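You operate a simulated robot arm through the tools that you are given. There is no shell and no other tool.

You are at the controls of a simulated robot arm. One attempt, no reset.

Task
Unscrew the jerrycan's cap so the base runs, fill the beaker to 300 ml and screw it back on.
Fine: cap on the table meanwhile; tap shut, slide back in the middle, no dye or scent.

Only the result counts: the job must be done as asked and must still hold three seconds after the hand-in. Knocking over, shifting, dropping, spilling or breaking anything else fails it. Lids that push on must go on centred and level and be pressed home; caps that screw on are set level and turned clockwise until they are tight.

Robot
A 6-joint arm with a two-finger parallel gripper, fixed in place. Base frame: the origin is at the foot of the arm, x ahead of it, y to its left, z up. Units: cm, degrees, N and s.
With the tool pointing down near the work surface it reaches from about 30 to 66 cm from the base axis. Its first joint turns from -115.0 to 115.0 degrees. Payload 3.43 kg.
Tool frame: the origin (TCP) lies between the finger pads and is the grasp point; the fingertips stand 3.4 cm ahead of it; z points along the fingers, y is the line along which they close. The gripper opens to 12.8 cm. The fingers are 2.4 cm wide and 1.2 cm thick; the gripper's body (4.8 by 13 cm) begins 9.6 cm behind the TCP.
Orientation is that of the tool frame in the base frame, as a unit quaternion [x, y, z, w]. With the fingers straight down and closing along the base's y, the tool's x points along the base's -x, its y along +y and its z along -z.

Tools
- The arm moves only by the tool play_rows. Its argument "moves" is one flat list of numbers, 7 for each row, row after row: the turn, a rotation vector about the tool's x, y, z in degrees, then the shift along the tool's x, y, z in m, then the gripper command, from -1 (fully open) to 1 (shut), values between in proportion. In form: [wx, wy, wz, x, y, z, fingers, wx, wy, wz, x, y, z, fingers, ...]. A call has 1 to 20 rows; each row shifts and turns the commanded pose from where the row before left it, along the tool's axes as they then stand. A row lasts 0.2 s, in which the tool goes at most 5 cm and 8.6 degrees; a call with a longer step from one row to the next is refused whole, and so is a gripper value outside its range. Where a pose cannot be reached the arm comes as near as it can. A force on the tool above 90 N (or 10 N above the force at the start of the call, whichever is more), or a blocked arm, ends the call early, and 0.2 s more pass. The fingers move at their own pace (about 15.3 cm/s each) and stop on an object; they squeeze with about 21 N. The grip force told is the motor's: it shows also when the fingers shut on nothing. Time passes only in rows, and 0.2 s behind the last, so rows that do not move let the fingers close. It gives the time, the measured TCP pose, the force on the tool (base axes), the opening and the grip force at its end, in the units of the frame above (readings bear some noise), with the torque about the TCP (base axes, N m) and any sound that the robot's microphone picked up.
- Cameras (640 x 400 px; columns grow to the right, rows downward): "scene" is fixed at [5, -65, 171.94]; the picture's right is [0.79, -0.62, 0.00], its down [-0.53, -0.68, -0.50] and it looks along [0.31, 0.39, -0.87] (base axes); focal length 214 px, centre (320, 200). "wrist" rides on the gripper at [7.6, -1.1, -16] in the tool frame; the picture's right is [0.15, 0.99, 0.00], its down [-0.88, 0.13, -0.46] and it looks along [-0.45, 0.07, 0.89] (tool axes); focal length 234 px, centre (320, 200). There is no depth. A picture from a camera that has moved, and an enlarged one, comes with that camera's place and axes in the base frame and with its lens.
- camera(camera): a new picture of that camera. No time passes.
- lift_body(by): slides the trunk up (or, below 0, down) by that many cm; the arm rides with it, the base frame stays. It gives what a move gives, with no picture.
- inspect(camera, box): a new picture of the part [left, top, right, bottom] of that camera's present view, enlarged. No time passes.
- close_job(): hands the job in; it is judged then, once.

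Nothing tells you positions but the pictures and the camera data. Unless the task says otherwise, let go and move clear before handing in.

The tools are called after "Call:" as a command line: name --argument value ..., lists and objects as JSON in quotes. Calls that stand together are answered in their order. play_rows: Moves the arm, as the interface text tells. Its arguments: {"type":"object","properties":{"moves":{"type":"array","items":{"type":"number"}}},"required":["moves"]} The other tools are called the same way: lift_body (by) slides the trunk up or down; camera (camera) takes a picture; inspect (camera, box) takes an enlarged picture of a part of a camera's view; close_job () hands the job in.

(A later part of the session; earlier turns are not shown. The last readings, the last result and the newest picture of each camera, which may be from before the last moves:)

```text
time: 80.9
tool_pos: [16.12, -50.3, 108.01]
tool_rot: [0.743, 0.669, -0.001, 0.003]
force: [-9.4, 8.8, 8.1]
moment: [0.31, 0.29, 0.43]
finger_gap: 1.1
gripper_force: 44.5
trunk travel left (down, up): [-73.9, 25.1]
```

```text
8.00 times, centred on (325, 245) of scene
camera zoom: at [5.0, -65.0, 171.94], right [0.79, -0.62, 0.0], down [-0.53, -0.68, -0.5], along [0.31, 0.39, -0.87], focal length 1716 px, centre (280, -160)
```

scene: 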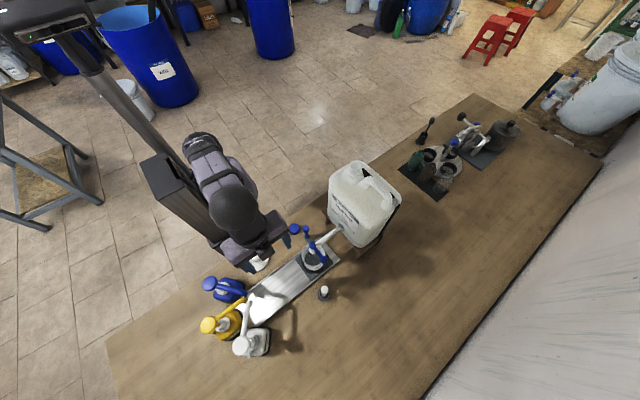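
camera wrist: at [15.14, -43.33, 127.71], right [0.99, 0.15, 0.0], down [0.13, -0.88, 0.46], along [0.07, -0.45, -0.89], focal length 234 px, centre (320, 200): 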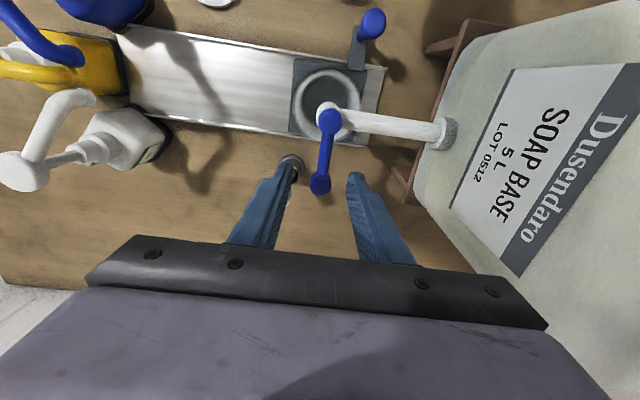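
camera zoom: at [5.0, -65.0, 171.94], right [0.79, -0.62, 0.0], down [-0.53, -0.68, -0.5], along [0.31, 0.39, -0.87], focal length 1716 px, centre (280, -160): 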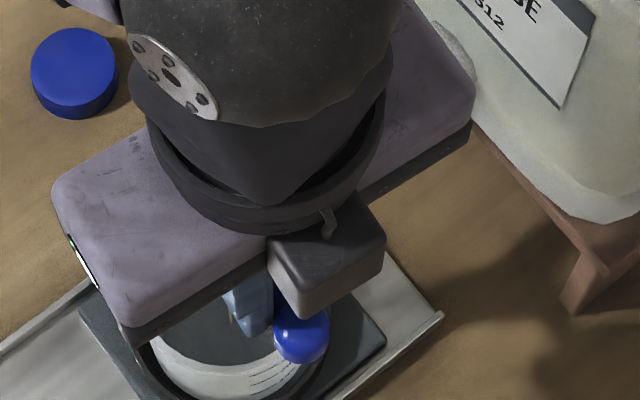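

A thin stream is running. Before opening further I'll read the graduations.

Call:
inspect --camera "scene" --box '[300, 250, 340, 278]'

Call:
inspect --camera "wrist" --box '[290, 70, 390, 130]'

```text
14.29 times, centred on (320, 264) of scene
camera zoom: at [5.0, -65.0, 171.94], right [0.79, -0.62, 0.0], down [-0.53, -0.68, -0.5], along [0.31, 0.39, -0.87], focal length 3064 px, centre (320, -714)
```

zoom: 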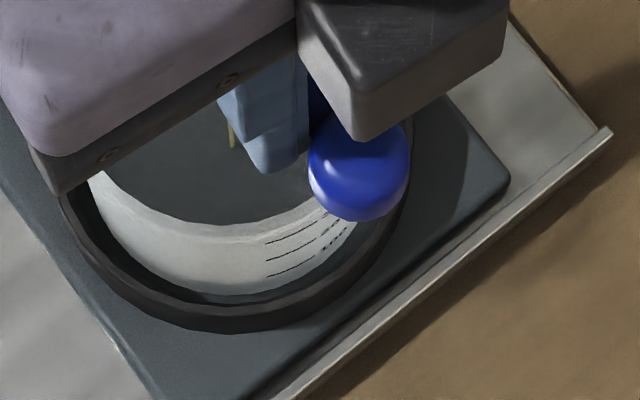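

```text
6.40 times, centred on (340, 100) of wrist
camera zoom: at [15.8, -42.64, 123.81], right [1.0, 0.04, 0.0], down [0.04, -0.89, 0.46], along [0.02, -0.46, -0.89], focal length 1499 px, centre (192, 840)
```

zoom: 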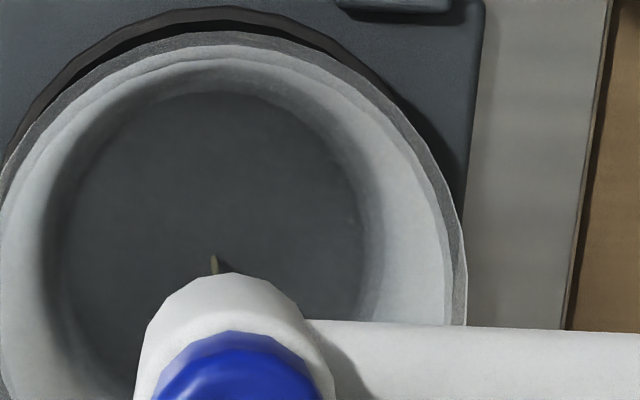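

Call:
inspect --camera "scene" --box '[313, 260, 327, 270]'

```text
16.00 times, centred on (320, 265) of scene
camera zoom: at [5.0, -65.0, 171.94], right [0.79, -0.62, 0.0], down [-0.53, -0.68, -0.5], along [0.31, 0.39, -0.87], focal length 3432 px, centre (320, -840)
```

zoom: 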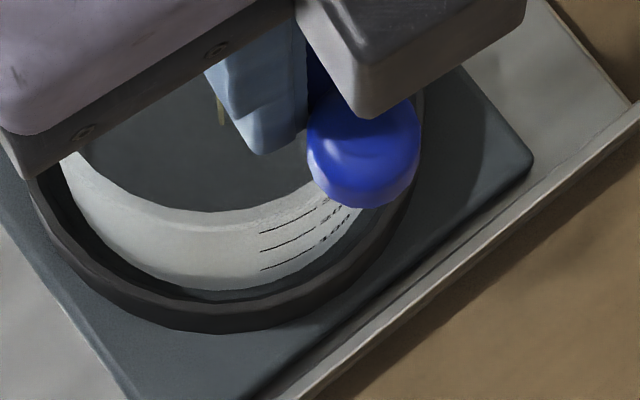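

I'll open to about 30° and watch the flow.

Call:
play_rows --moves '[0, 0, 6, 0.0002, -0.0042, 0, 1, 0, 0, 6, 0.0002, -0.0042, 0, 1, 0, 0, 6, 0.0002, -0.0042, 0, 1, 0, 0, 6, 0.0002, -0.0042, 0, 1]'

Call:
inspect --camera "wrist" --box '[220, 60, 420, 200]'

Call:
inspect --camera "scene" --box '[300, 250, 340, 278]'

```text
time: 81.9
tool_pos: [14.6, -49.89, 107.96]
tool_rot: [0.867, 0.498, 0.001, 0.002]
force: [-9.6, 13.0, 2.1]
moment: [-0.32, 0.48, 0.61]
finger_gap: 1.12
gripper_force: 44.4
trunk travel left (down, up): [-73.9, 25.1]
```

```text
2.86 times, centred on (320, 130) of wrist
camera zoom: at [17.46, -42.73, 123.83], right [0.93, -0.37, 0.0], down [-0.33, -0.82, 0.46], along [-0.17, -0.43, -0.89], focal length 669 px, centre (320, 400)
```

zoom: 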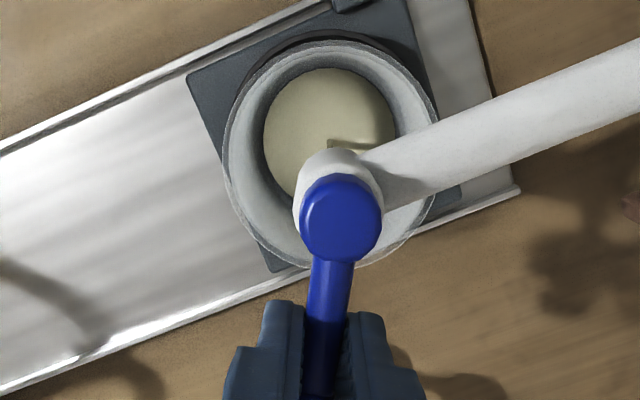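

```text
14.29 times, centred on (320, 264) of scene
camera zoom: at [5.0, -65.0, 171.94], right [0.79, -0.62, 0.0], down [-0.53, -0.68, -0.5], along [0.31, 0.39, -0.87], focal length 3064 px, centre (320, -714)
```

zoom: 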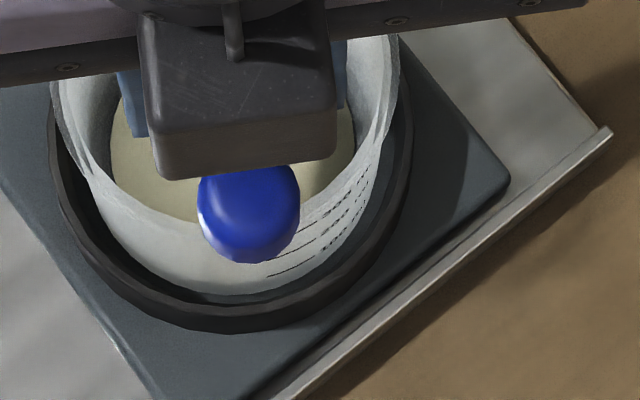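

It's flowing and the bottom is covered with cream-coloured base. I'll hold for about a second and gauge the rate.

Call:
play_rows --moves '[0, 0, 0, 0, 0, 0, 1, 0, 0, 0, 0, 0, 0, 1, 0, 0, 0, 0, 0, 0, 1, 0, 0, 0, 0, 0, 0, 1]'

Call:
inspect --camera "wrist" --box '[220, 60, 420, 200]'

Call:
inspect --camera "scene" --box '[300, 250, 340, 278]'

```text
time: 82.9
tool_pos: [14.56, -49.94, 107.94]
tool_rot: [0.867, 0.499, 0.0, 0.002]
force: [-10.7, 12.5, 0.1]
moment: [0.04, 0.29, 0.6]
finger_gap: 1.1
gripper_force: 44.6
trunk travel left (down, up): [-73.9, 25.1]
```

```text
2.86 times, centred on (320, 130) of wrist
camera zoom: at [17.45, -42.73, 123.83], right [0.93, -0.37, 0.0], down [-0.33, -0.83, 0.46], along [-0.17, -0.43, -0.89], focal length 669 px, centre (320, 400)
```

zoom: 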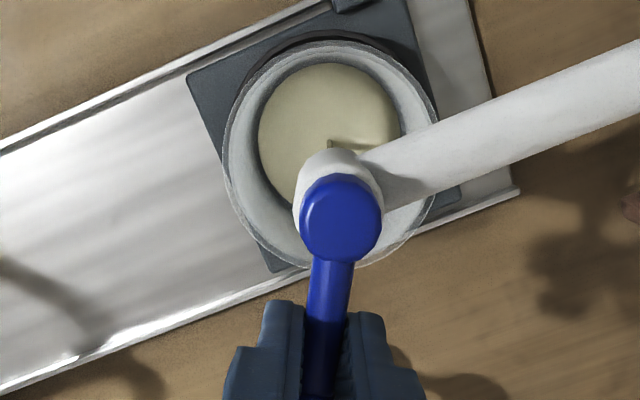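

```text
14.29 times, centred on (320, 264) of scene
camera zoom: at [5.0, -65.0, 171.94], right [0.79, -0.62, 0.0], down [-0.53, -0.68, -0.5], along [0.31, 0.39, -0.87], focal length 3064 px, centre (320, -714)
```

zoom: 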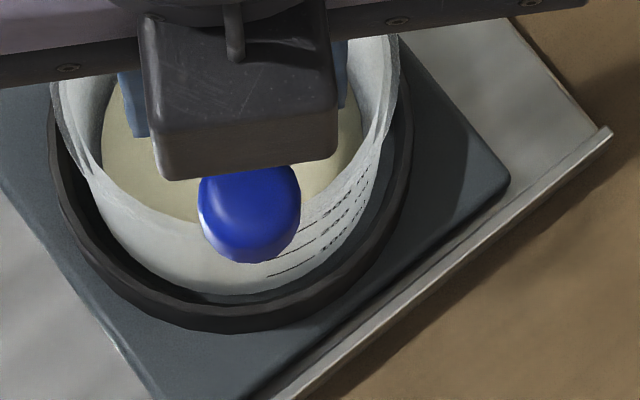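

Call:
play_rows --moves '[0, 0, 0, 0, 0, 0, 1, 0, 0, 0, 0, 0, 0, 1, 0, 0, 0, 0, 0, 0, 1, 0, 0, 0, 0, 0, 0, 1, 0, 0, 0, 0, 0, 0, 1, 0, 0, 0, 0, 0, 0, 1, 0, 0, 0, 0, 0, 0, 1, 0, 0, 0, 0, 0, 0, 1, 0, 0, 0, 0, 0, 0, 1]'

Call:
inspect --camera "wrist" --box '[220, 60, 420, 200]'

Call:
inspect --camera "scene" --box '[300, 250, 340, 278]'

```text
time: 84.9
tool_pos: [14.59, -49.79, 107.91]
tool_rot: [0.866, 0.5, -0.001, 0.002]
force: [-10.4, 13.3, -2.1]
moment: [0.22, 0.19, 0.63]
finger_gap: 1.1
gripper_force: 44.9
trunk travel left (down, up): [-73.9, 25.1]
```

```text
2.86 times, centred on (320, 130) of wrist
camera zoom: at [17.45, -42.74, 123.84], right [0.93, -0.37, 0.0], down [-0.33, -0.83, 0.46], along [-0.17, -0.43, -0.89], focal length 669 px, centre (320, 400)
```

zoom: 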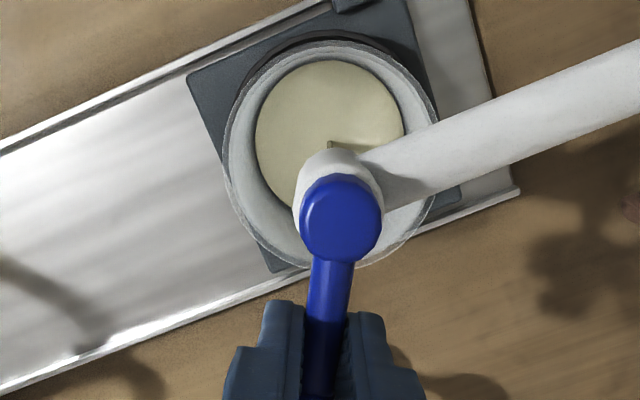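

```text
14.29 times, centred on (320, 264) of scene
camera zoom: at [5.0, -65.0, 171.94], right [0.79, -0.62, 0.0], down [-0.53, -0.68, -0.5], along [0.31, 0.39, -0.87], focal length 3064 px, centre (320, -714)
```

zoom: 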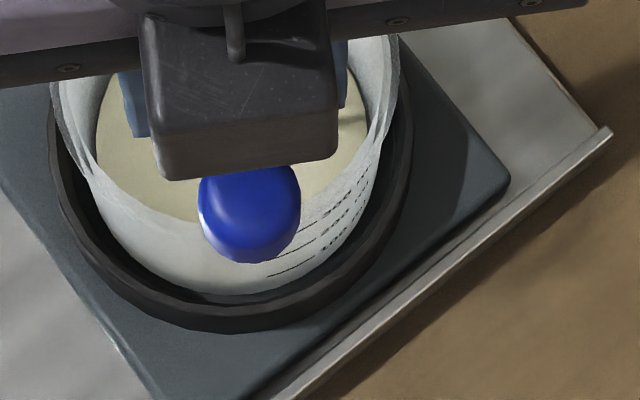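

Call:
play_rows --moves '[0, 0, 0, 0, 0, 0, 1, 0, 0, 0, 0, 0, 0, 1, 0, 0, 0, 0, 0, 0, 1, 0, 0, 0, 0, 0, 0, 1, 0, 0, 0, 0, 0, 0, 1, 0, 0, 0, 0, 0, 0, 1, 0, 0, 0, 0, 0, 0, 1, 0, 0, 0, 0, 0, 0, 1, 0, 0, 0, 0, 0, 0, 1, 0, 0, 0, 0, 0, 0, 1, 0, 0, 0, 0, 0, 0, 1, 0, 0, 0, 0, 0, 0, 1, 0, 0, 0, 0, 0, 0, 1, 0, 0, 0, 0, 0, 0, 1]'

Call:
inspect --camera "wrist" --box '[220, 60, 420, 200]'

Call:
inspect --camera "scene" --box '[300, 250, 340, 278]'

```text
time: 87.9
tool_pos: [14.58, -49.8, 108.04]
tool_rot: [0.866, 0.499, 0.0, 0.002]
force: [-10.4, 13.4, -1.9]
moment: [0.24, 0.19, 0.59]
finger_gap: 1.12
gripper_force: 44.3
trunk travel left (down, up): [-73.9, 25.1]
```

```text
2.86 times, centred on (320, 130) of wrist
camera zoom: at [17.45, -42.74, 123.84], right [0.93, -0.37, 0.0], down [-0.33, -0.83, 0.46], along [-0.17, -0.43, -0.89], focal length 669 px, centre (320, 400)
```

zoom: 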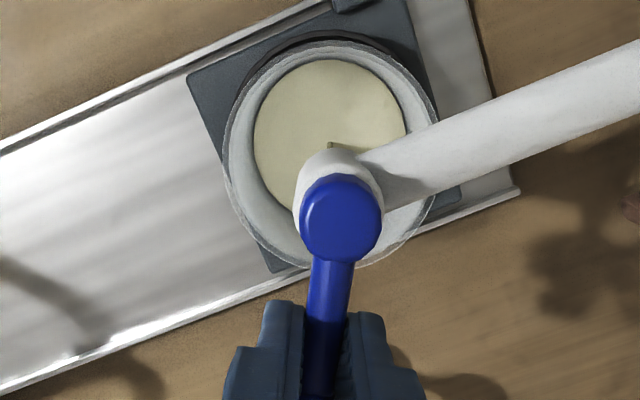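

```text
14.29 times, centred on (320, 264) of scene
camera zoom: at [5.0, -65.0, 171.94], right [0.79, -0.62, 0.0], down [-0.53, -0.68, -0.5], along [0.31, 0.39, -0.87], focal length 3064 px, centre (320, -714)
```

zoom: 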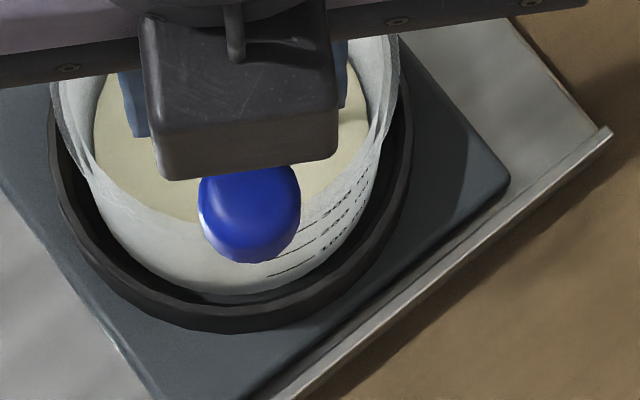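

The level has nearly stopped rising. I'll check the stream closely.

Call:
inspect --camera "wrist" --box '[290, 70, 390, 130]'

Call:
inspect --camera "scene" --box '[320, 150, 410, 250]'

Call:
camera --camera "scene"

```text
6.40 times, centred on (340, 100) of wrist
camera zoom: at [17.45, -42.74, 123.84], right [0.93, -0.37, 0.0], down [-0.33, -0.83, 0.46], along [-0.17, -0.43, -0.89], focal length 1499 px, centre (192, 840)
```

zoom: 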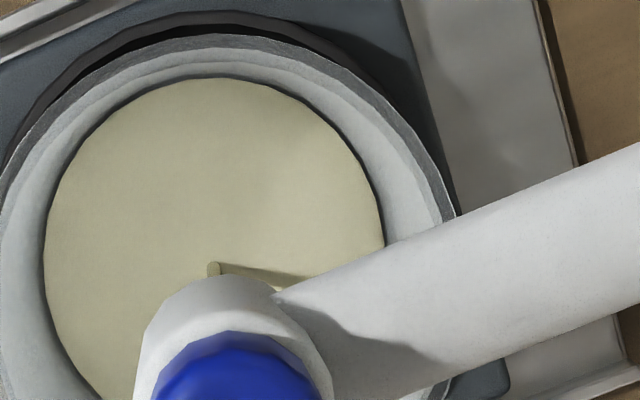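

```text
4.00 times, centred on (365, 200) of scene
camera zoom: at [5.0, -65.0, 171.94], right [0.79, -0.62, 0.0], down [-0.53, -0.68, -0.5], along [0.31, 0.39, -0.87], focal length 858 px, centre (140, 200)
```

zoom: 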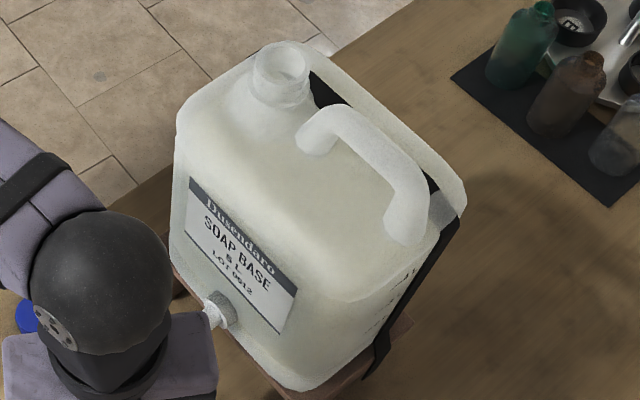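

```text
taken
```

scene: 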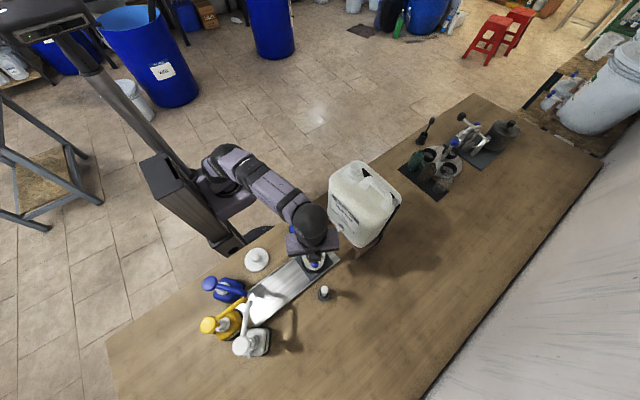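

Call:
play_rows --moves '[0, 0, 0, 0, 0, 0, 1, 0, 0, 0, 0, 0, 0, 1, 0, 0, 0, 0, 0, 0, 1, 0, 0, 0, 0, 0, 0, 1, 0, 0, 0, 0, 0, 0, 1, 0, 0, 0, 0, 0, 0, 1, 0, 0, 0, 0, 0, 0, 1, 0, 0, 0, 0, 0, 0, 1, 0, 0, 0, 0, 0, 0, 1, 0, 0, 0, 0, 0, 0, 1, 0, 0, 0, 0, 0, 0, 1, 0, 0, 0, 0, 0, 0, 1, 0, 0, 0, 0, 0, 0, 1, 0, 0, 0, 0, 0, 0, 1]'

Call:
inspect --camera "wrist" --box '[290, 70, 390, 130]'

Call:
inspect --camera "scene" --box '[300, 250, 340, 278]'

```text
time: 90.9
tool_pos: [14.57, -49.92, 108.0]
tool_rot: [0.866, 0.499, 0.0, 0.003]
force: [-10.9, 12.7, -1.5]
moment: [0.28, 0.22, 0.57]
finger_gap: 1.1
gripper_force: 44.8
trunk travel left (down, up): [-73.9, 25.1]
```

```text
6.40 times, centred on (340, 100) of wrist
camera zoom: at [17.45, -42.74, 123.84], right [0.93, -0.37, 0.0], down [-0.33, -0.83, 0.46], along [-0.17, -0.43, -0.89], focal length 1499 px, centre (192, 840)
```

zoom: 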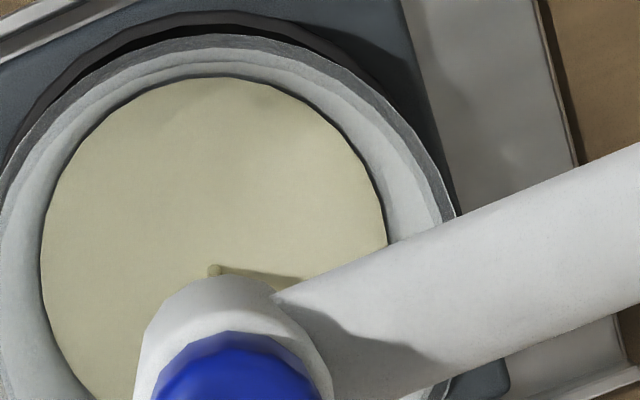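

```text
14.29 times, centred on (320, 264) of scene
camera zoom: at [5.0, -65.0, 171.94], right [0.79, -0.62, 0.0], down [-0.53, -0.68, -0.5], along [0.31, 0.39, -0.87], focal length 3064 px, centre (320, -714)
```

zoom: 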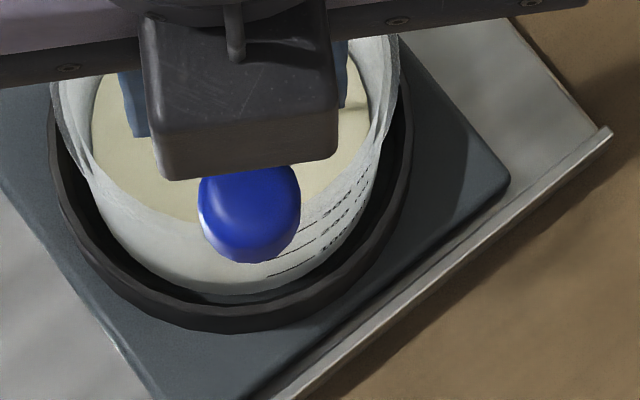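

The flow is just slow at this opening, and the level rises steadily. I'll open further to about 60° and re-check.

Call:
play_rows --moves '[0, 0, 6, 0.0005, -0.0042, 0, 1, 0, 0, 6, 0.0005, -0.0042, 0, 1, 0, 0, 6, 0.0002, -0.0042, 0, 1, 0, 0, 6, 0.0002, -0.0042, 0, 1, 0, 0, 6, 0.0002, -0.0042, 0, 1, 0, 0, 0, 0, 0, 0, 1, 0, 0, 0, 0, 0, 0, 1, 0, 0, 0, 0, 0, 0, 1, 0, 0, 0, 0, 0, 0, 1]'

Call:
inspect --camera "wrist" --box '[220, 60, 420, 200]'

Call:
inspect --camera "scene" --box '[300, 250, 340, 278]'

```text
time: 92.9
tool_pos: [13.22, -48.45, 107.97]
tool_rot: [0.966, 0.258, 0.0, 0.004]
force: [-4.0, 4.5, 9.9]
moment: [0.16, -0.21, 0.24]
finger_gap: 1.12
gripper_force: 44.7
trunk travel left (down, up): [-73.9, 25.1]
```

```text
2.86 times, centred on (320, 130) of wrist
camera zoom: at [19.19, -43.6, 123.83], right [0.62, -0.78, 0.01], down [-0.7, -0.55, 0.46], along [-0.35, -0.29, -0.89], focal length 669 px, centre (320, 400)
```

zoom: 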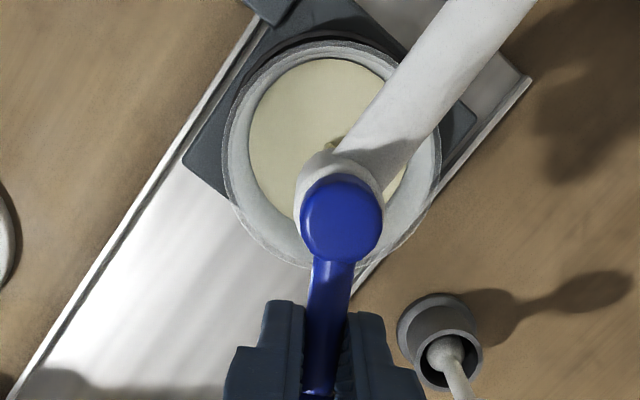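

```text
14.29 times, centred on (320, 264) of scene
camera zoom: at [5.0, -65.0, 171.94], right [0.79, -0.62, 0.0], down [-0.53, -0.68, -0.5], along [0.31, 0.39, -0.87], focal length 3064 px, centre (320, -714)
```

zoom: 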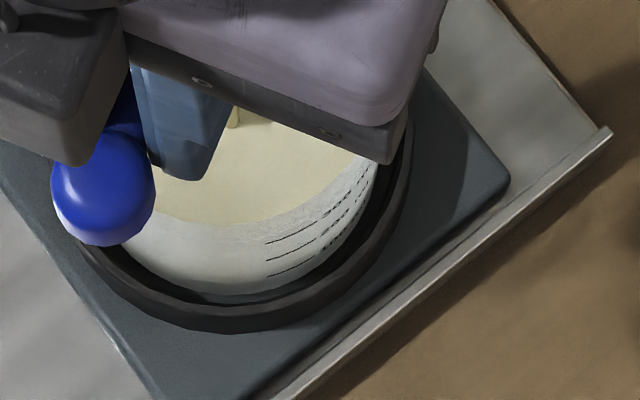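

At this angle the scene camera sees the graduations clear of the arm. I'll zoom in there.

Call:
inspect --camera "scene" --box '[308, 257, 332, 272]'

Call:
play_rows --moves '[0, 0, 0, 0, 0, 0, 1, 0, 0, 0, 0, 0, 0, 1, 0, 0, 0, 0, 0, 0, 1, 0, 0, 0, 0, 0, 0, 1, 0, 0, 0, 0, 0, 0, 1, 0, 0, 0, 0, 0, 0, 1, 0, 0, 0, 0, 0, 0, 1, 0, 0, 0, 0, 0, 0, 1, 0, 0, 0, 0, 0, 0, 1]'

Call:
inspect --camera "wrist" --box '[220, 60, 420, 200]'

Call:
inspect --camera "scene" --box '[308, 257, 332, 272]'

```text
16.00 times, centred on (320, 264) of scene
camera zoom: at [5.0, -65.0, 171.94], right [0.79, -0.62, 0.0], down [-0.53, -0.68, -0.5], along [0.31, 0.39, -0.87], focal length 3432 px, centre (320, -832)
```

zoom: 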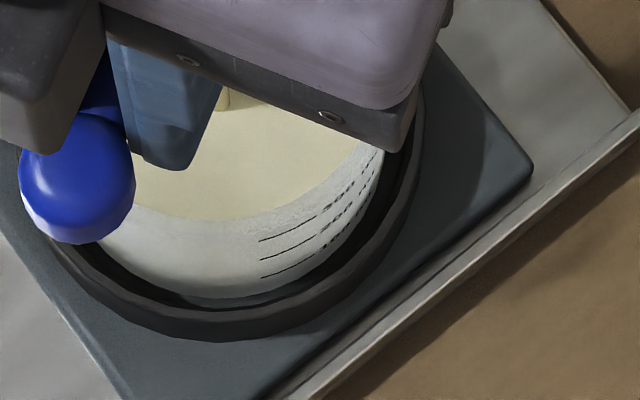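

```text
time: 94.9
tool_pos: [13.23, -48.44, 107.94]
tool_rot: [0.966, 0.258, 0.0, 0.005]
force: [-1.8, 0.8, 19.0]
moment: [-0.05, 0.06, 0.07]
finger_gap: 1.11
gripper_force: 44.3
trunk travel left (down, up): [-73.9, 25.1]
```

```text
2.86 times, centred on (320, 130) of wrist
camera zoom: at [19.19, -43.59, 123.82], right [0.62, -0.78, 0.01], down [-0.7, -0.55, 0.46], along [-0.36, -0.29, -0.89], focal length 669 px, centre (320, 400)
```

zoom: 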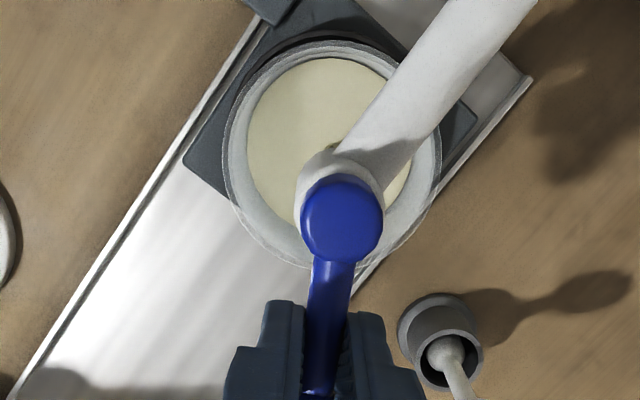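

```text
16.00 times, centred on (320, 264) of scene
camera zoom: at [5.0, -65.0, 171.94], right [0.79, -0.62, 0.0], down [-0.53, -0.68, -0.5], along [0.31, 0.39, -0.87], focal length 3432 px, centre (320, -832)
```

zoom: 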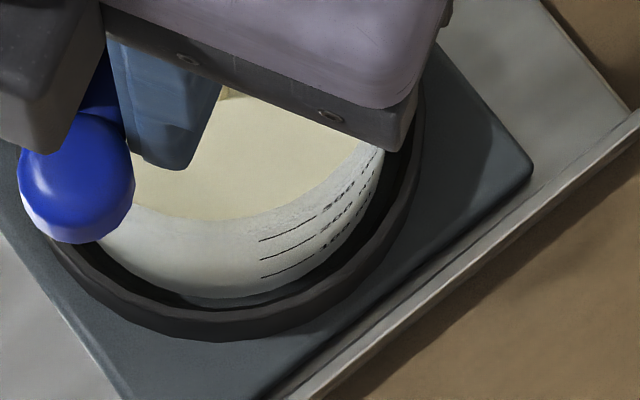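

The flow is roughly 15 ml/s here by my estimate, and the three graduation lines look like 100/200/300, with 300 about two-thirds of the way up. I'll run a little longer, then shut and read the level properly.

Call:
play_rows --moves '[0, 0, 0, 0, 0, 0, 1, 0, 0, 0, 0, 0, 0, 1, 0, 0, 0, 0, 0, 0, 1, 0, 0, 0, 0, 0, 0, 1, 0, 0, 0, 0, 0, 0, 1, 0, 0, 0, 0, 0, 0, 1, 0, 0, 0, 0, 0, 0, 1, 0, 0, 0, 0, 0, 0, 1, 0, 0, 0, 0, 0, 0, 1]'

Call:
inspect --camera "wrist" --box '[290, 70, 390, 130]'

Call:
inspect --camera "scene" --box '[308, 257, 332, 272]'

```text
time: 96.9
tool_pos: [13.17, -48.46, 107.92]
tool_rot: [0.966, 0.257, 0.0, 0.004]
force: [-1.6, -1.0, 22.5]
moment: [-0.09, 0.09, 0.01]
finger_gap: 1.11
gripper_force: 44.9
trunk travel left (down, up): [-73.9, 25.1]
```

```text
6.40 times, centred on (340, 100) of wrist
camera zoom: at [19.19, -43.59, 123.82], right [0.62, -0.78, 0.01], down [-0.7, -0.55, 0.46], along [-0.36, -0.29, -0.89], focal length 1499 px, centre (192, 840)
```

zoom: 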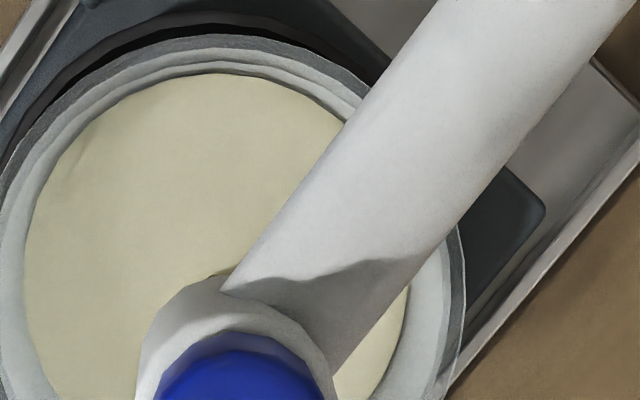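

```text
16.00 times, centred on (320, 264) of scene
camera zoom: at [5.0, -65.0, 171.94], right [0.79, -0.62, 0.0], down [-0.53, -0.68, -0.5], along [0.31, 0.39, -0.87], focal length 3432 px, centre (320, -832)
```

zoom: 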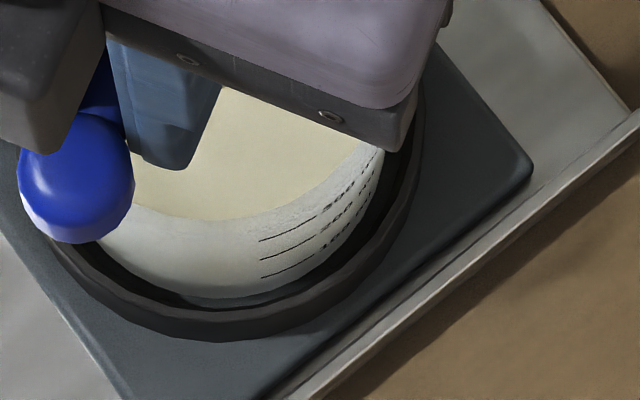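

I estimate a bit over 200 ml. I'll shut the tap now and take a proper reading.

Call:
play_rows --moves '[0, 0, -6, 0.0002, 0.0042, 0, 1, 0, 0, -6, 0.0002, 0.0042, 0, 1, 0, 0, -6, 0.0002, 0.0042, 0, 1, 0, 0, -6, 0.0002, 0.0042, 0, 1, 0, 0, -6, 0.0002, 0.0042, 0, 1, 0, 0, -6, 0.0002, 0.0042, 0, 1, 0, 0, -6, 0.0002, 0.0042, 0, 1, 0, 0, -6, 0.0002, 0.0042, 0, 1, 0, 0, -6, 0.0002, 0.0042, 0, 1, 0, 0, -6, 0.0002, 0.0042, 0, 1, 0, 0, -2, 0, 0.0014, 0, 1]'

Call:
inspect --camera "wrist" --box '[220, 60, 420, 200]'

Call:
inspect --camera "wrist" --box '[290, 70, 390, 130]'

```text
time: 99.3
tool_pos: [16.52, -50.37, 107.77]
tool_rot: [0.696, 0.718, 0.0, 0.0]
force: [-12.1, 13.6, 5.6]
moment: [-0.02, 0.08, -1.28]
finger_gap: 1.13
gripper_force: 44.7
trunk travel left (down, up): [-73.9, 25.1]
```

```text
2.86 times, centred on (320, 130) of wrist
camera zoom: at [15.24, -42.83, 123.81], right [0.98, 0.18, 0.0], down [0.16, -0.87, 0.46], along [0.08, -0.45, -0.89], focal length 669 px, centre (320, 400)
```

zoom: 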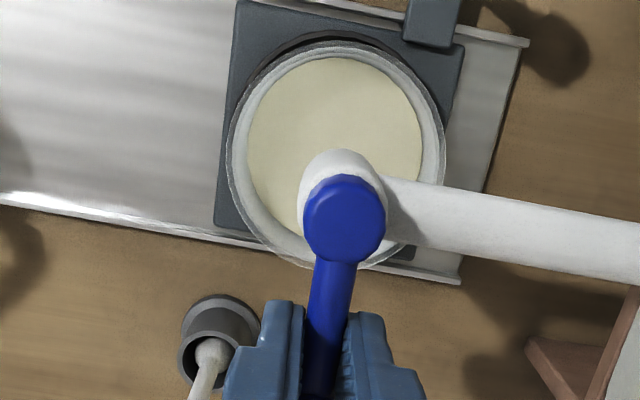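

```text
6.40 times, centred on (340, 100) of wrist
camera zoom: at [15.24, -42.83, 123.81], right [0.98, 0.18, 0.0], down [0.16, -0.87, 0.46], along [0.08, -0.45, -0.89], focal length 1499 px, centre (192, 840)
```

zoom: 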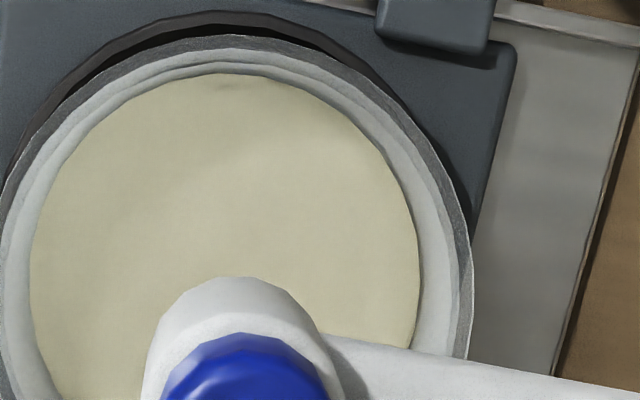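

The tap is back at its stop with no stream. I'll release, rise and back off to read the level.

Call:
play_rows --moves '[0, 0, 0, 0, 0, 0, 0.5, 0, 0, 0, 0, 0, 0, 0.5, 0, 0, 0, 0, 0, -0.03, 0.5, 0, 0, 0, 0.02, 0, -0.02, 0.5, 0, 0, 0, 0.045, 0, 0, 0.5, 0, 0, 0, 0.045, 0, 0, 0.5, 0, 0, 0, 0.03, 0, 0, 0.5, 0, 0, 0, 0, 0, 0, 0.5]'

Call:
camera --camera "wrist"

Call:
inspect --camera "scene" --box '[300, 240, 340, 275]'

Call:
camera --camera "scene"

```text
time: 101.1
tool_pos: [16.36, -36.71, 112.58]
tool_rot: [0.694, 0.72, -0.001, 0.003]
force: [0.7, -0.5, -0.2]
moment: [-0.01, 0.01, 0.0]
finger_gap: 3.18
gripper_force: 0.1
trunk travel left (down, up): [-73.9, 25.1]
```

```text
taken
camera wrist: at [14.99, -29.15, 128.43], right [0.98, 0.18, 0.0], down [0.16, -0.87, 0.46], along [0.08, -0.45, -0.89], focal length 234 px, centre (320, 200)
```

wrist: 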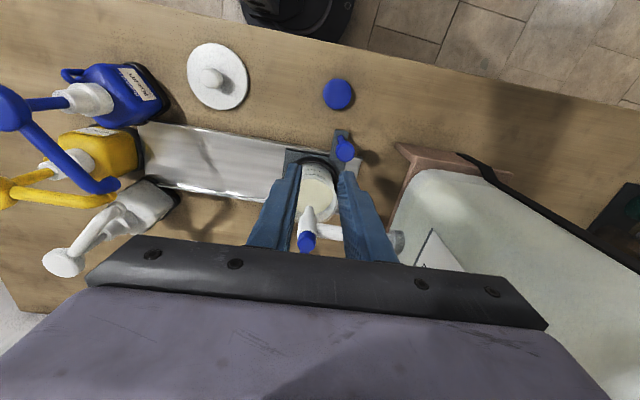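

```text
11.43 times, centred on (320, 258) of scene
camera zoom: at [5.0, -65.0, 171.94], right [0.79, -0.62, 0.0], down [-0.53, -0.68, -0.5], along [0.31, 0.39, -0.87], focal length 2451 px, centre (320, -457)
```

zoom: 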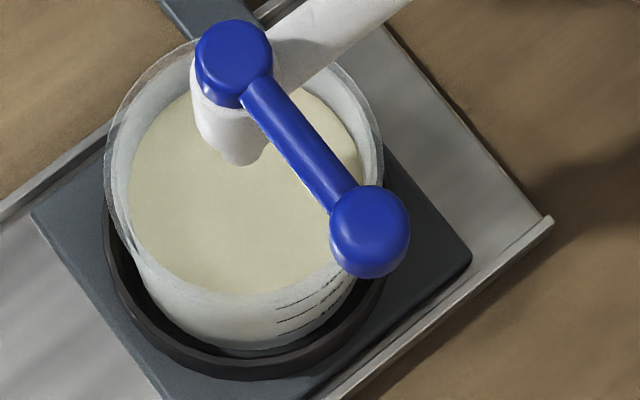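

```text
taken
```

scene: 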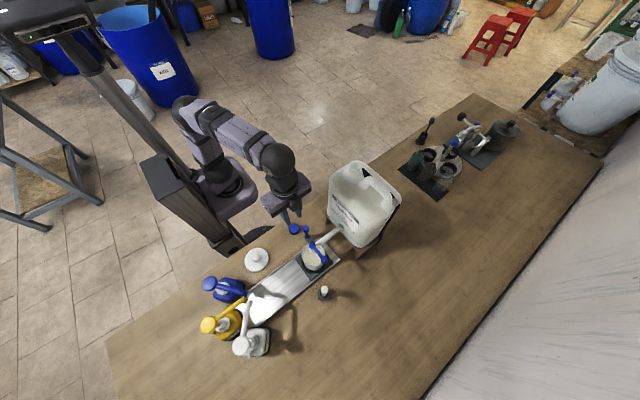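

The scene camera now shows the beaker clearly. I'll zoom for exact edges.

Call:
inspect --camera "scene" --box '[300, 242, 328, 264]'

Call:
inspect --camera "wrist" --box '[260, 130, 380, 240]'

```text
16.00 times, centred on (314, 253) of scene
camera zoom: at [5.0, -65.0, 171.94], right [0.79, -0.62, 0.0], down [-0.53, -0.68, -0.5], along [0.31, 0.39, -0.87], focal length 3432 px, centre (416, -648)
```

zoom: 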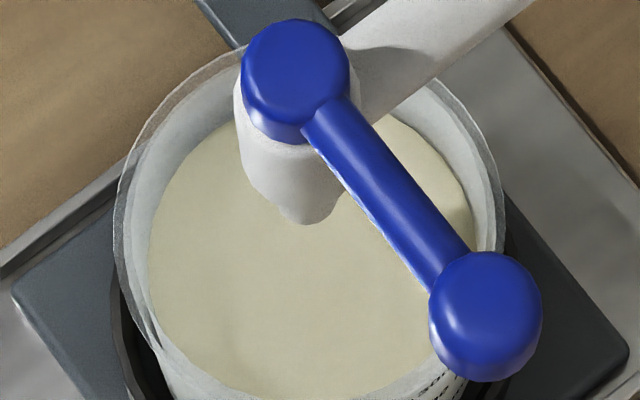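

```text
3.64 times, centred on (320, 185) of wrist
camera zoom: at [14.99, -29.15, 128.43], right [0.98, 0.18, 0.0], down [0.16, -0.87, 0.46], along [0.08, -0.45, -0.89], focal length 852 px, centre (320, 254)
```

zoom: 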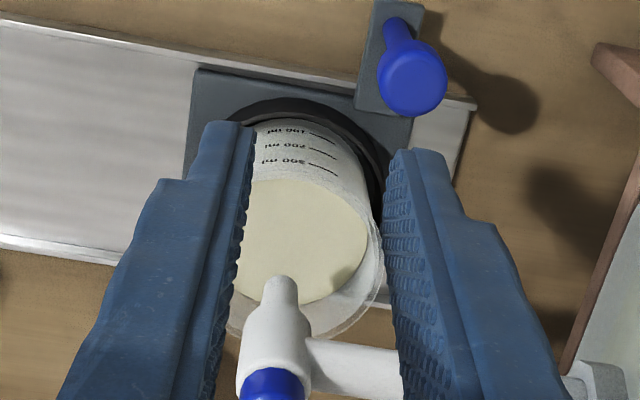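

The labels read 100, 200 and 300 ml, with 300 at the top. I'd like a more level view of the beaker side, so I'll tilt the wrist from the robot side.

Call:
play_rows --moves '[0, -6, 0, 0.008, 0, 0, -0.8, 0, -6, 0, 0.008, 0, 0, -0.8, 0, -6, 0, 0.008, 0, 0, -0.8, 0, -6, 0, 0.008, 0, 0, -0.8, 0, -6, 0, 0, 0, 0, -0.8, 0, 0, 0, 0, 0, 0, -0.8]'

Call:
camera --camera "wrist"

```text
time: 102.5
tool_pos: [16.91, -35.0, 112.27]
tool_rot: [0.671, 0.694, -0.181, 0.187]
force: [0.3, -0.3, -0.3]
moment: [0.03, -0.03, 0.0]
finger_gap: 11.51
gripper_force: 0.1
out of reach, approached as far as the arm can: row 5
trunk travel left (down, up): [-73.9, 25.1]
```

```text
taken
camera wrist: at [15.43, -20.47, 122.14], right [0.98, 0.16, -0.07], down [0.15, -0.53, 0.84], along [0.09, -0.83, -0.54], focal length 234 px, centre (320, 200)
```

wrist: 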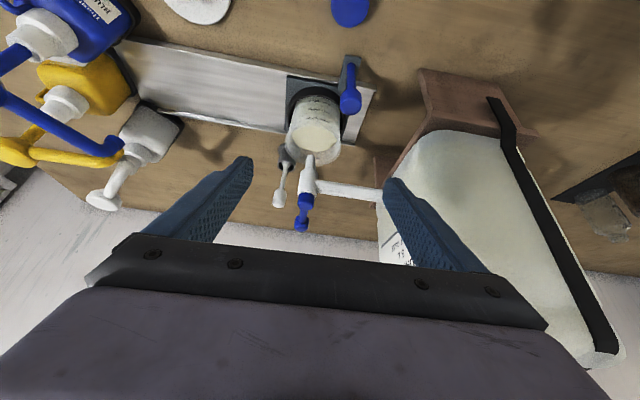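

Call:
inspect --camera "wrist" --box '[270, 75, 370, 175]'

Call:
inspect --camera "wrist" --box '[295, 95, 335, 165]'

```text
4.00 times, centred on (320, 125) of wrist
camera zoom: at [15.43, -20.47, 122.14], right [0.98, 0.16, -0.07], down [0.15, -0.53, 0.84], along [0.09, -0.83, -0.54], focal length 937 px, centre (320, 500)
```

zoom: 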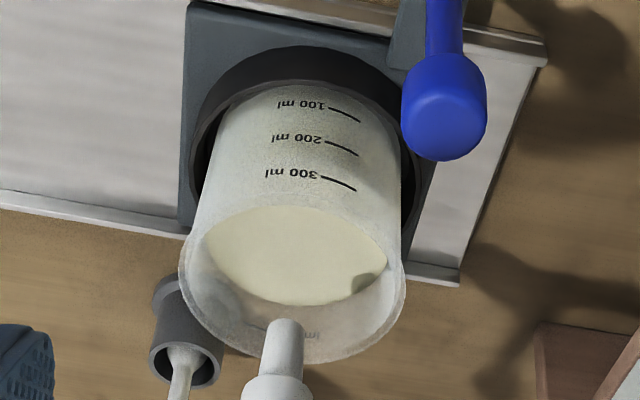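

```text
5.71 times, centred on (315, 130) of wrist
camera zoom: at [15.43, -20.47, 122.14], right [0.98, 0.16, -0.07], down [0.15, -0.53, 0.84], along [0.09, -0.83, -0.54], focal length 1338 px, centre (349, 600)
```

zoom: 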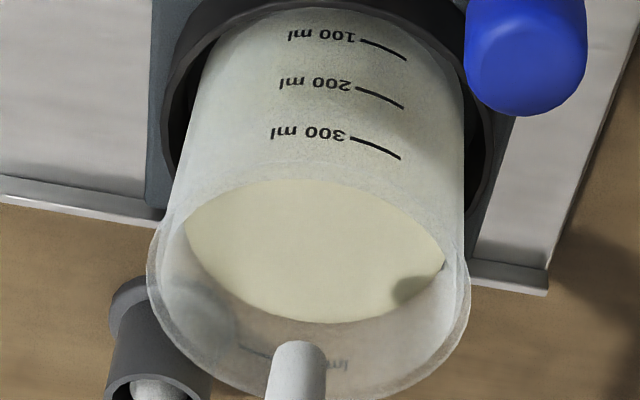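

This is a very good view: near-side 100/200/300 labels, and a tick with label on the far inner wall above the liquid, which must be 300. I'll zoom in further.

Call:
inspect --camera "wrist" --box '[297, 125, 333, 165]'

```text
10.00 times, centred on (315, 145) of wrist
camera zoom: at [15.43, -20.47, 122.14], right [0.98, 0.16, -0.07], down [0.15, -0.53, 0.84], along [0.09, -0.83, -0.54], focal length 2342 px, centre (370, 750)
```

zoom: 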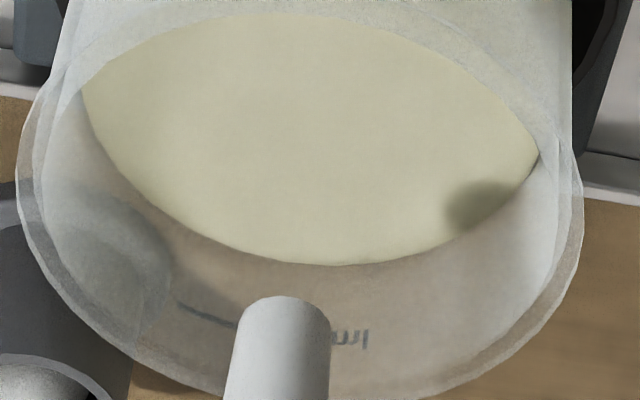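

I read about 220 ml, some 80 ml below the 300 tick. I'll go back to the lever for another measured dose; first I'll untilt.

Call:
play_rows --moves '[0, 6, 0, 0, 0, 0, 0.3, 0, 6, 0, 0, 0, 0, 0.3, 0, 6, 0, 0, 0, 0, 0.3, 0, 6, 0, 0, 0, 0, 0.3, 0, 6, 0, 0, 0, 0, 0.3, 0, 0, 0, 0, 0, 0, 0.3]'

```text
time: 103.9
tool_pos: [16.94, -34.97, 112.21]
tool_rot: [0.695, 0.719, -0.001, 0.001]
force: [-0.3, 0.2, 0.4]
moment: [0.0, 0.04, 0.0]
finger_gap: 4.49
gripper_force: 0.0
trunk travel left (down, up): [-73.9, 25.1]
```

Call:
play_rows --moves '[0, 0, 0, -0.0378, -0.0024, 0, 0.35, 0, 0, 0, -0.0378, -0.0024, 0, 0.35, 0, 0, 0, -0.0378, -0.0024, 0, 0.35, 0, 0, 0, -0.0378, -0.0024, 0, 0.35, 0, 0, 1.9, 0, 0, 0, 0.35, 0, 0, 0, 0, 0, 0, 0.35]'

Call:
inspect --camera "wrist" --box '[220, 60, 420, 220]'

```text
time: 105.3
tool_pos: [16.48, -50.32, 112.26]
tool_rot: [0.707, 0.707, 0.0, 0.002]
force: [0.1, 0.7, 0.4]
moment: [0.01, 0.01, -0.01]
finger_gap: 4.16
gripper_force: 0.0
trunk travel left (down, up): [-73.9, 25.1]
```

```text
2.50 times, centred on (320, 140) of wrist
camera zoom: at [15.45, -42.65, 128.18], right [0.99, 0.15, 0.0], down [0.13, -0.88, 0.46], along [0.07, -0.45, -0.89], focal length 585 px, centre (320, 350)
```

zoom: 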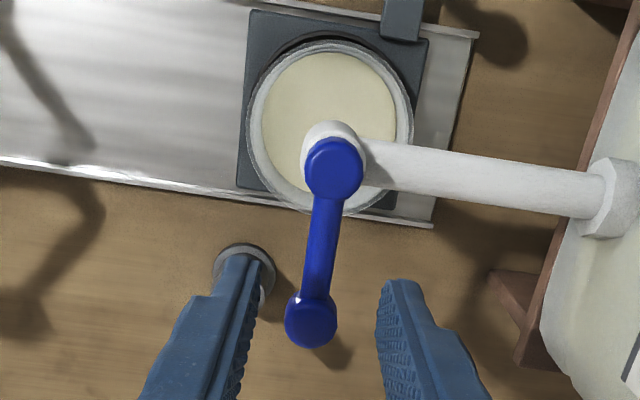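

Call:
play_rows --moves '[0, 0, 0, 0.002, 0, 0.02, 0.35, 0, 0, 0, 0, 0, 0.022, 0.35, 0, 0, 0, 0, 0, 0, 1, 0, 0, 0, 0, 0, 0, 1, 0, 0, 0, 0, 0, 0, 1]'

Call:
inspect --camera "wrist" --box '[220, 60, 420, 220]'

```text
time: 106.5
tool_pos: [16.51, -49.89, 107.97]
tool_rot: [0.707, 0.707, -0.001, 0.002]
force: [-2.2, 1.3, -3.9]
moment: [-0.14, 0.05, 0.02]
finger_gap: 1.09
gripper_force: 44.7
trunk travel left (down, up): [-73.9, 25.1]
```

```text
2.50 times, centred on (320, 140) of wrist
camera zoom: at [15.42, -42.3, 123.84], right [0.99, 0.15, 0.0], down [0.13, -0.88, 0.46], along [0.07, -0.45, -0.89], focal length 585 px, centre (320, 350)
```

zoom: 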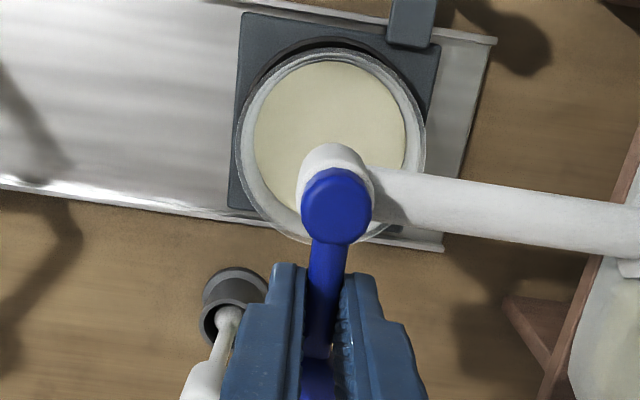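

Call:
play_rows --moves '[0, 0, 6, 0.0002, -0.0037, 0, 1, 0, 0, 6, 0.0002, -0.0037, 0, 1, 0, 0, 6, 0.0002, -0.0037, 0, 1, 0, 0, 6, 0.0002, -0.0037, 0, 1, 0, 0, 6, 0.0002, -0.0037, 0, 1, 0, 0, 0, 0, 0, 0, 1, 0, 0, 0, 0, 0, 0, 1, 0, 0, 0, 0, 0, 0, 1, 0, 0, 0, 0, 0, 0, 1, 0, 0, 0, 0, 0, 0, 1, 0, 0, 0, 0, 0, 0, 1, 0, 0, 0, 0, 0, 0, 1, 0, 0, 0, 0, 0, 0, 1, 0, 0, 0, 0, 0, 0, 1, 0, 0, 0, 0, 0, 0, 1, 0, 0, 0, 0, 0, 0, 1, 0, 0, 0, 0, 0, 0, 1, 0, 0, 0, 0, 0, 0, 1]'

Call:
inspect --camera "wrist" --box '[290, 70, 390, 130]'

Call:
play_rows --moves '[0, 0, -6, 0.0002, 0.0037, 0, 1, 0, 0, -6, 0.0002, 0.0037, 0, 1, 0, 0, -6, 0.0002, 0.0037, 0, 1, 0, 0, -6, 0.0002, 0.0037, 0, 1, 0, 0, -6, 0.0002, 0.0037, 0, 1, 0, 0, -2, 0, 0.0014, 0, 1]'

Call:
inspect --camera "wrist" --box '[290, 70, 390, 130]'

```text
time: 110.3
tool_pos: [14.91, -49.36, 107.95]
tool_rot: [0.866, 0.5, 0.0, 0.002]
force: [-1.1, 8.2, -19.0]
moment: [0.41, -0.07, 0.18]
finger_gap: 1.09
gripper_force: 44.7
trunk travel left (down, up): [-73.9, 25.1]
```

```text
6.40 times, centred on (340, 100) of wrist
camera zoom: at [17.68, -42.34, 123.86], right [0.93, -0.37, 0.0], down [-0.33, -0.83, 0.46], along [-0.17, -0.43, -0.89], focal length 1499 px, centre (192, 840)
```

zoom: 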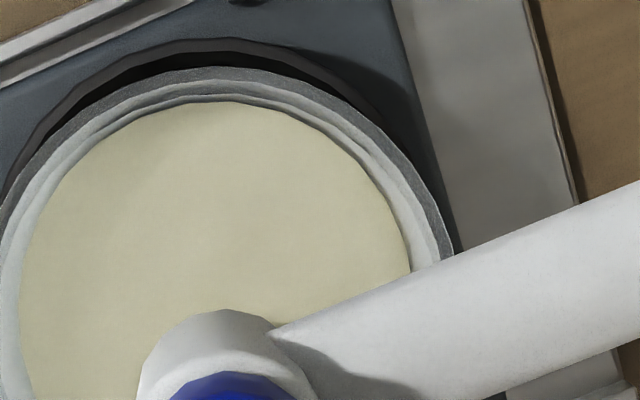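

```text
time: 111.7
tool_pos: [16.58, -49.88, 108.01]
tool_rot: [0.695, 0.719, -0.001, 0.001]
force: [-8.0, 11.3, -18.1]
moment: [0.11, 0.13, -1.2]
finger_gap: 1.15
gripper_force: 44.8
trunk travel left (down, up): [-73.9, 25.1]
```

```text
6.40 times, centred on (340, 100) of wrist
camera zoom: at [15.23, -42.4, 123.87], right [0.98, 0.18, 0.0], down [0.16, -0.88, 0.46], along [0.08, -0.45, -0.89], focal length 1499 px, centre (192, 840)
```

zoom: 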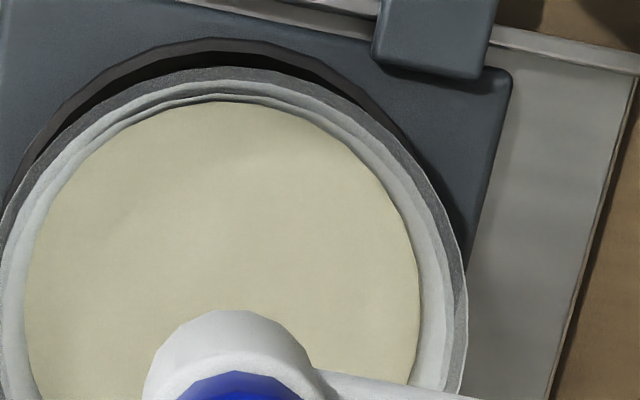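

The tap is shut again. I'll back off and read the level the same way.

Call:
play_rows --moves '[0, 0, 0, 0, 0, 0, 0.5, 0, 0, 0, 0, 0, 0, 0.5, 0, 0, 0, 0, 0, -0.03, 0.5, 0, 0, 0, 0.02, 0, -0.015, 0.5, 0, 0, 0, 0.045, 0.002, 0, 0.5, 0, 0, 0, 0.045, 0.002, 0, 0.5, 0, 0, 0, 0.038, 0, 0, -0.8, 0, -6, 0, 0, 0, 0, -0.8, 0, -6, 0, 0, 0, 0, -0.8, 0, -6, 0, 0, 0, 0, -0.8, 0, -6, 0, 0, 0, 0, -0.8, 0, -6, 0, 0, 0, 0, -0.8, 0, 0, 0, 0, 0, 0, -0.8]'

Call:
inspect --camera "wrist" --box '[297, 125, 333, 165]'

Call:
inspect --camera "wrist" --box '[270, 75, 370, 175]'

```text
time: 114.5
tool_pos: [16.62, -35.28, 112.52]
tool_rot: [0.671, 0.694, -0.18, 0.187]
force: [-0.5, -0.5, -0.1]
moment: [0.01, -0.05, -0.03]
finger_gap: 11.53
gripper_force: 0.1
trunk travel left (down, up): [-73.9, 25.1]
```

```text
10.00 times, centred on (315, 145) of wrist
camera zoom: at [14.98, -20.73, 122.44], right [0.98, 0.16, -0.07], down [0.15, -0.53, 0.84], along [0.1, -0.83, -0.54], focal length 2342 px, centre (370, 750)
```

zoom: 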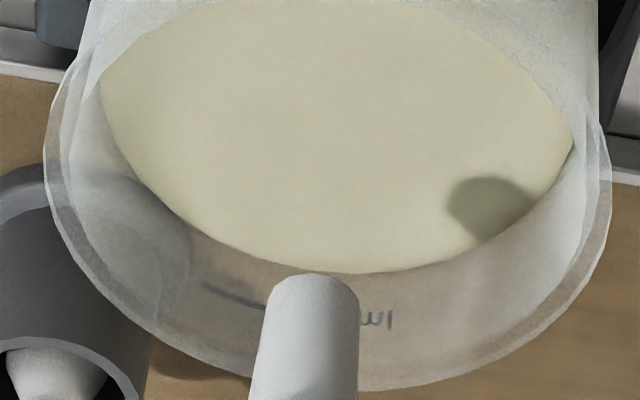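

```text
4.00 times, centred on (320, 125) of wrist
camera zoom: at [14.98, -20.73, 122.44], right [0.98, 0.16, -0.07], down [0.15, -0.53, 0.84], along [0.1, -0.83, -0.54], focal length 937 px, centre (320, 500)
```

zoom: 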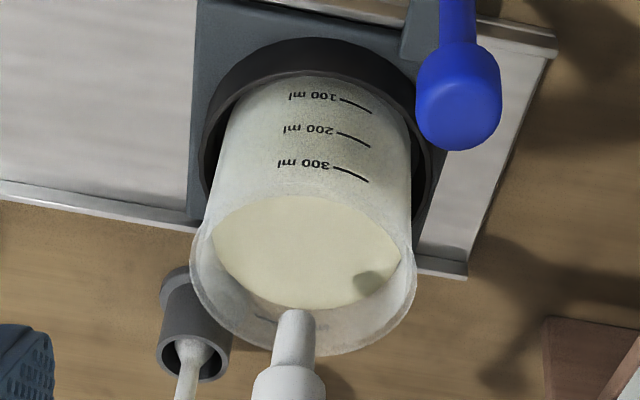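

I read about 248 ml; that dose gave roughly 27 ml, so about 52 ml more is needed, which means a hold of about 6 s at 30°. I'll return to the lever.

Call:
play_rows --moves '[0, 6, 0, 0, 0, 0, 0.3, 0, 6, 0, 0, 0, 0, 0.3, 0, 6, 0, 0, 0, 0, 0.3, 0, 6, 0, 0, 0, 0, 0.3, 0, 6, 0, 0, 0, 0, 0.3, 0, 0, 0, -0.0366, -0.0015, 0, 0.35, 0, 0, 0, -0.0366, -0.0015, 0, 0.35, 0, 0, 0, -0.0366, -0.0015, 0, 0.35, 0, 0, 0, -0.0366, -0.0015, 0, 0.35, 0, 0, 1.9, 0, 0, 0, 0.35, 0, 0, 0, 0, 0, 0, 0.35]'

Call:
inspect --camera "wrist" --box '[220, 60, 420, 220]'

```text
time: 116.9
tool_pos: [16.49, -49.78, 112.38]
tool_rot: [0.706, 0.708, -0.001, 0.002]
force: [-0.6, 0.3, -0.3]
moment: [0.03, 0.01, -0.02]
finger_gap: 4.14
gripper_force: 0.1
trunk travel left (down, up): [-73.9, 25.1]
```

```text
2.50 times, centred on (320, 140) of wrist
camera zoom: at [15.39, -42.27, 128.36], right [0.99, 0.15, 0.0], down [0.13, -0.88, 0.46], along [0.07, -0.45, -0.89], focal length 585 px, centre (320, 350)
```

zoom: 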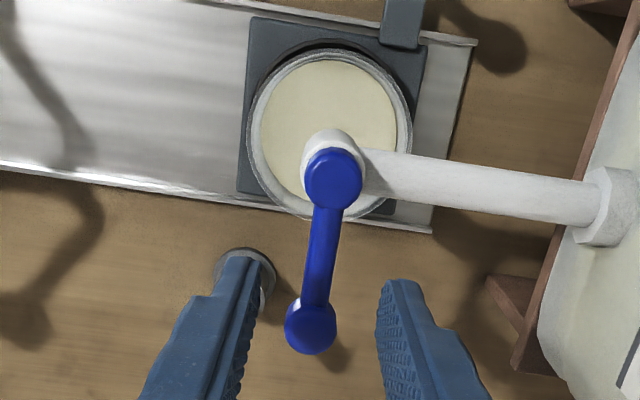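

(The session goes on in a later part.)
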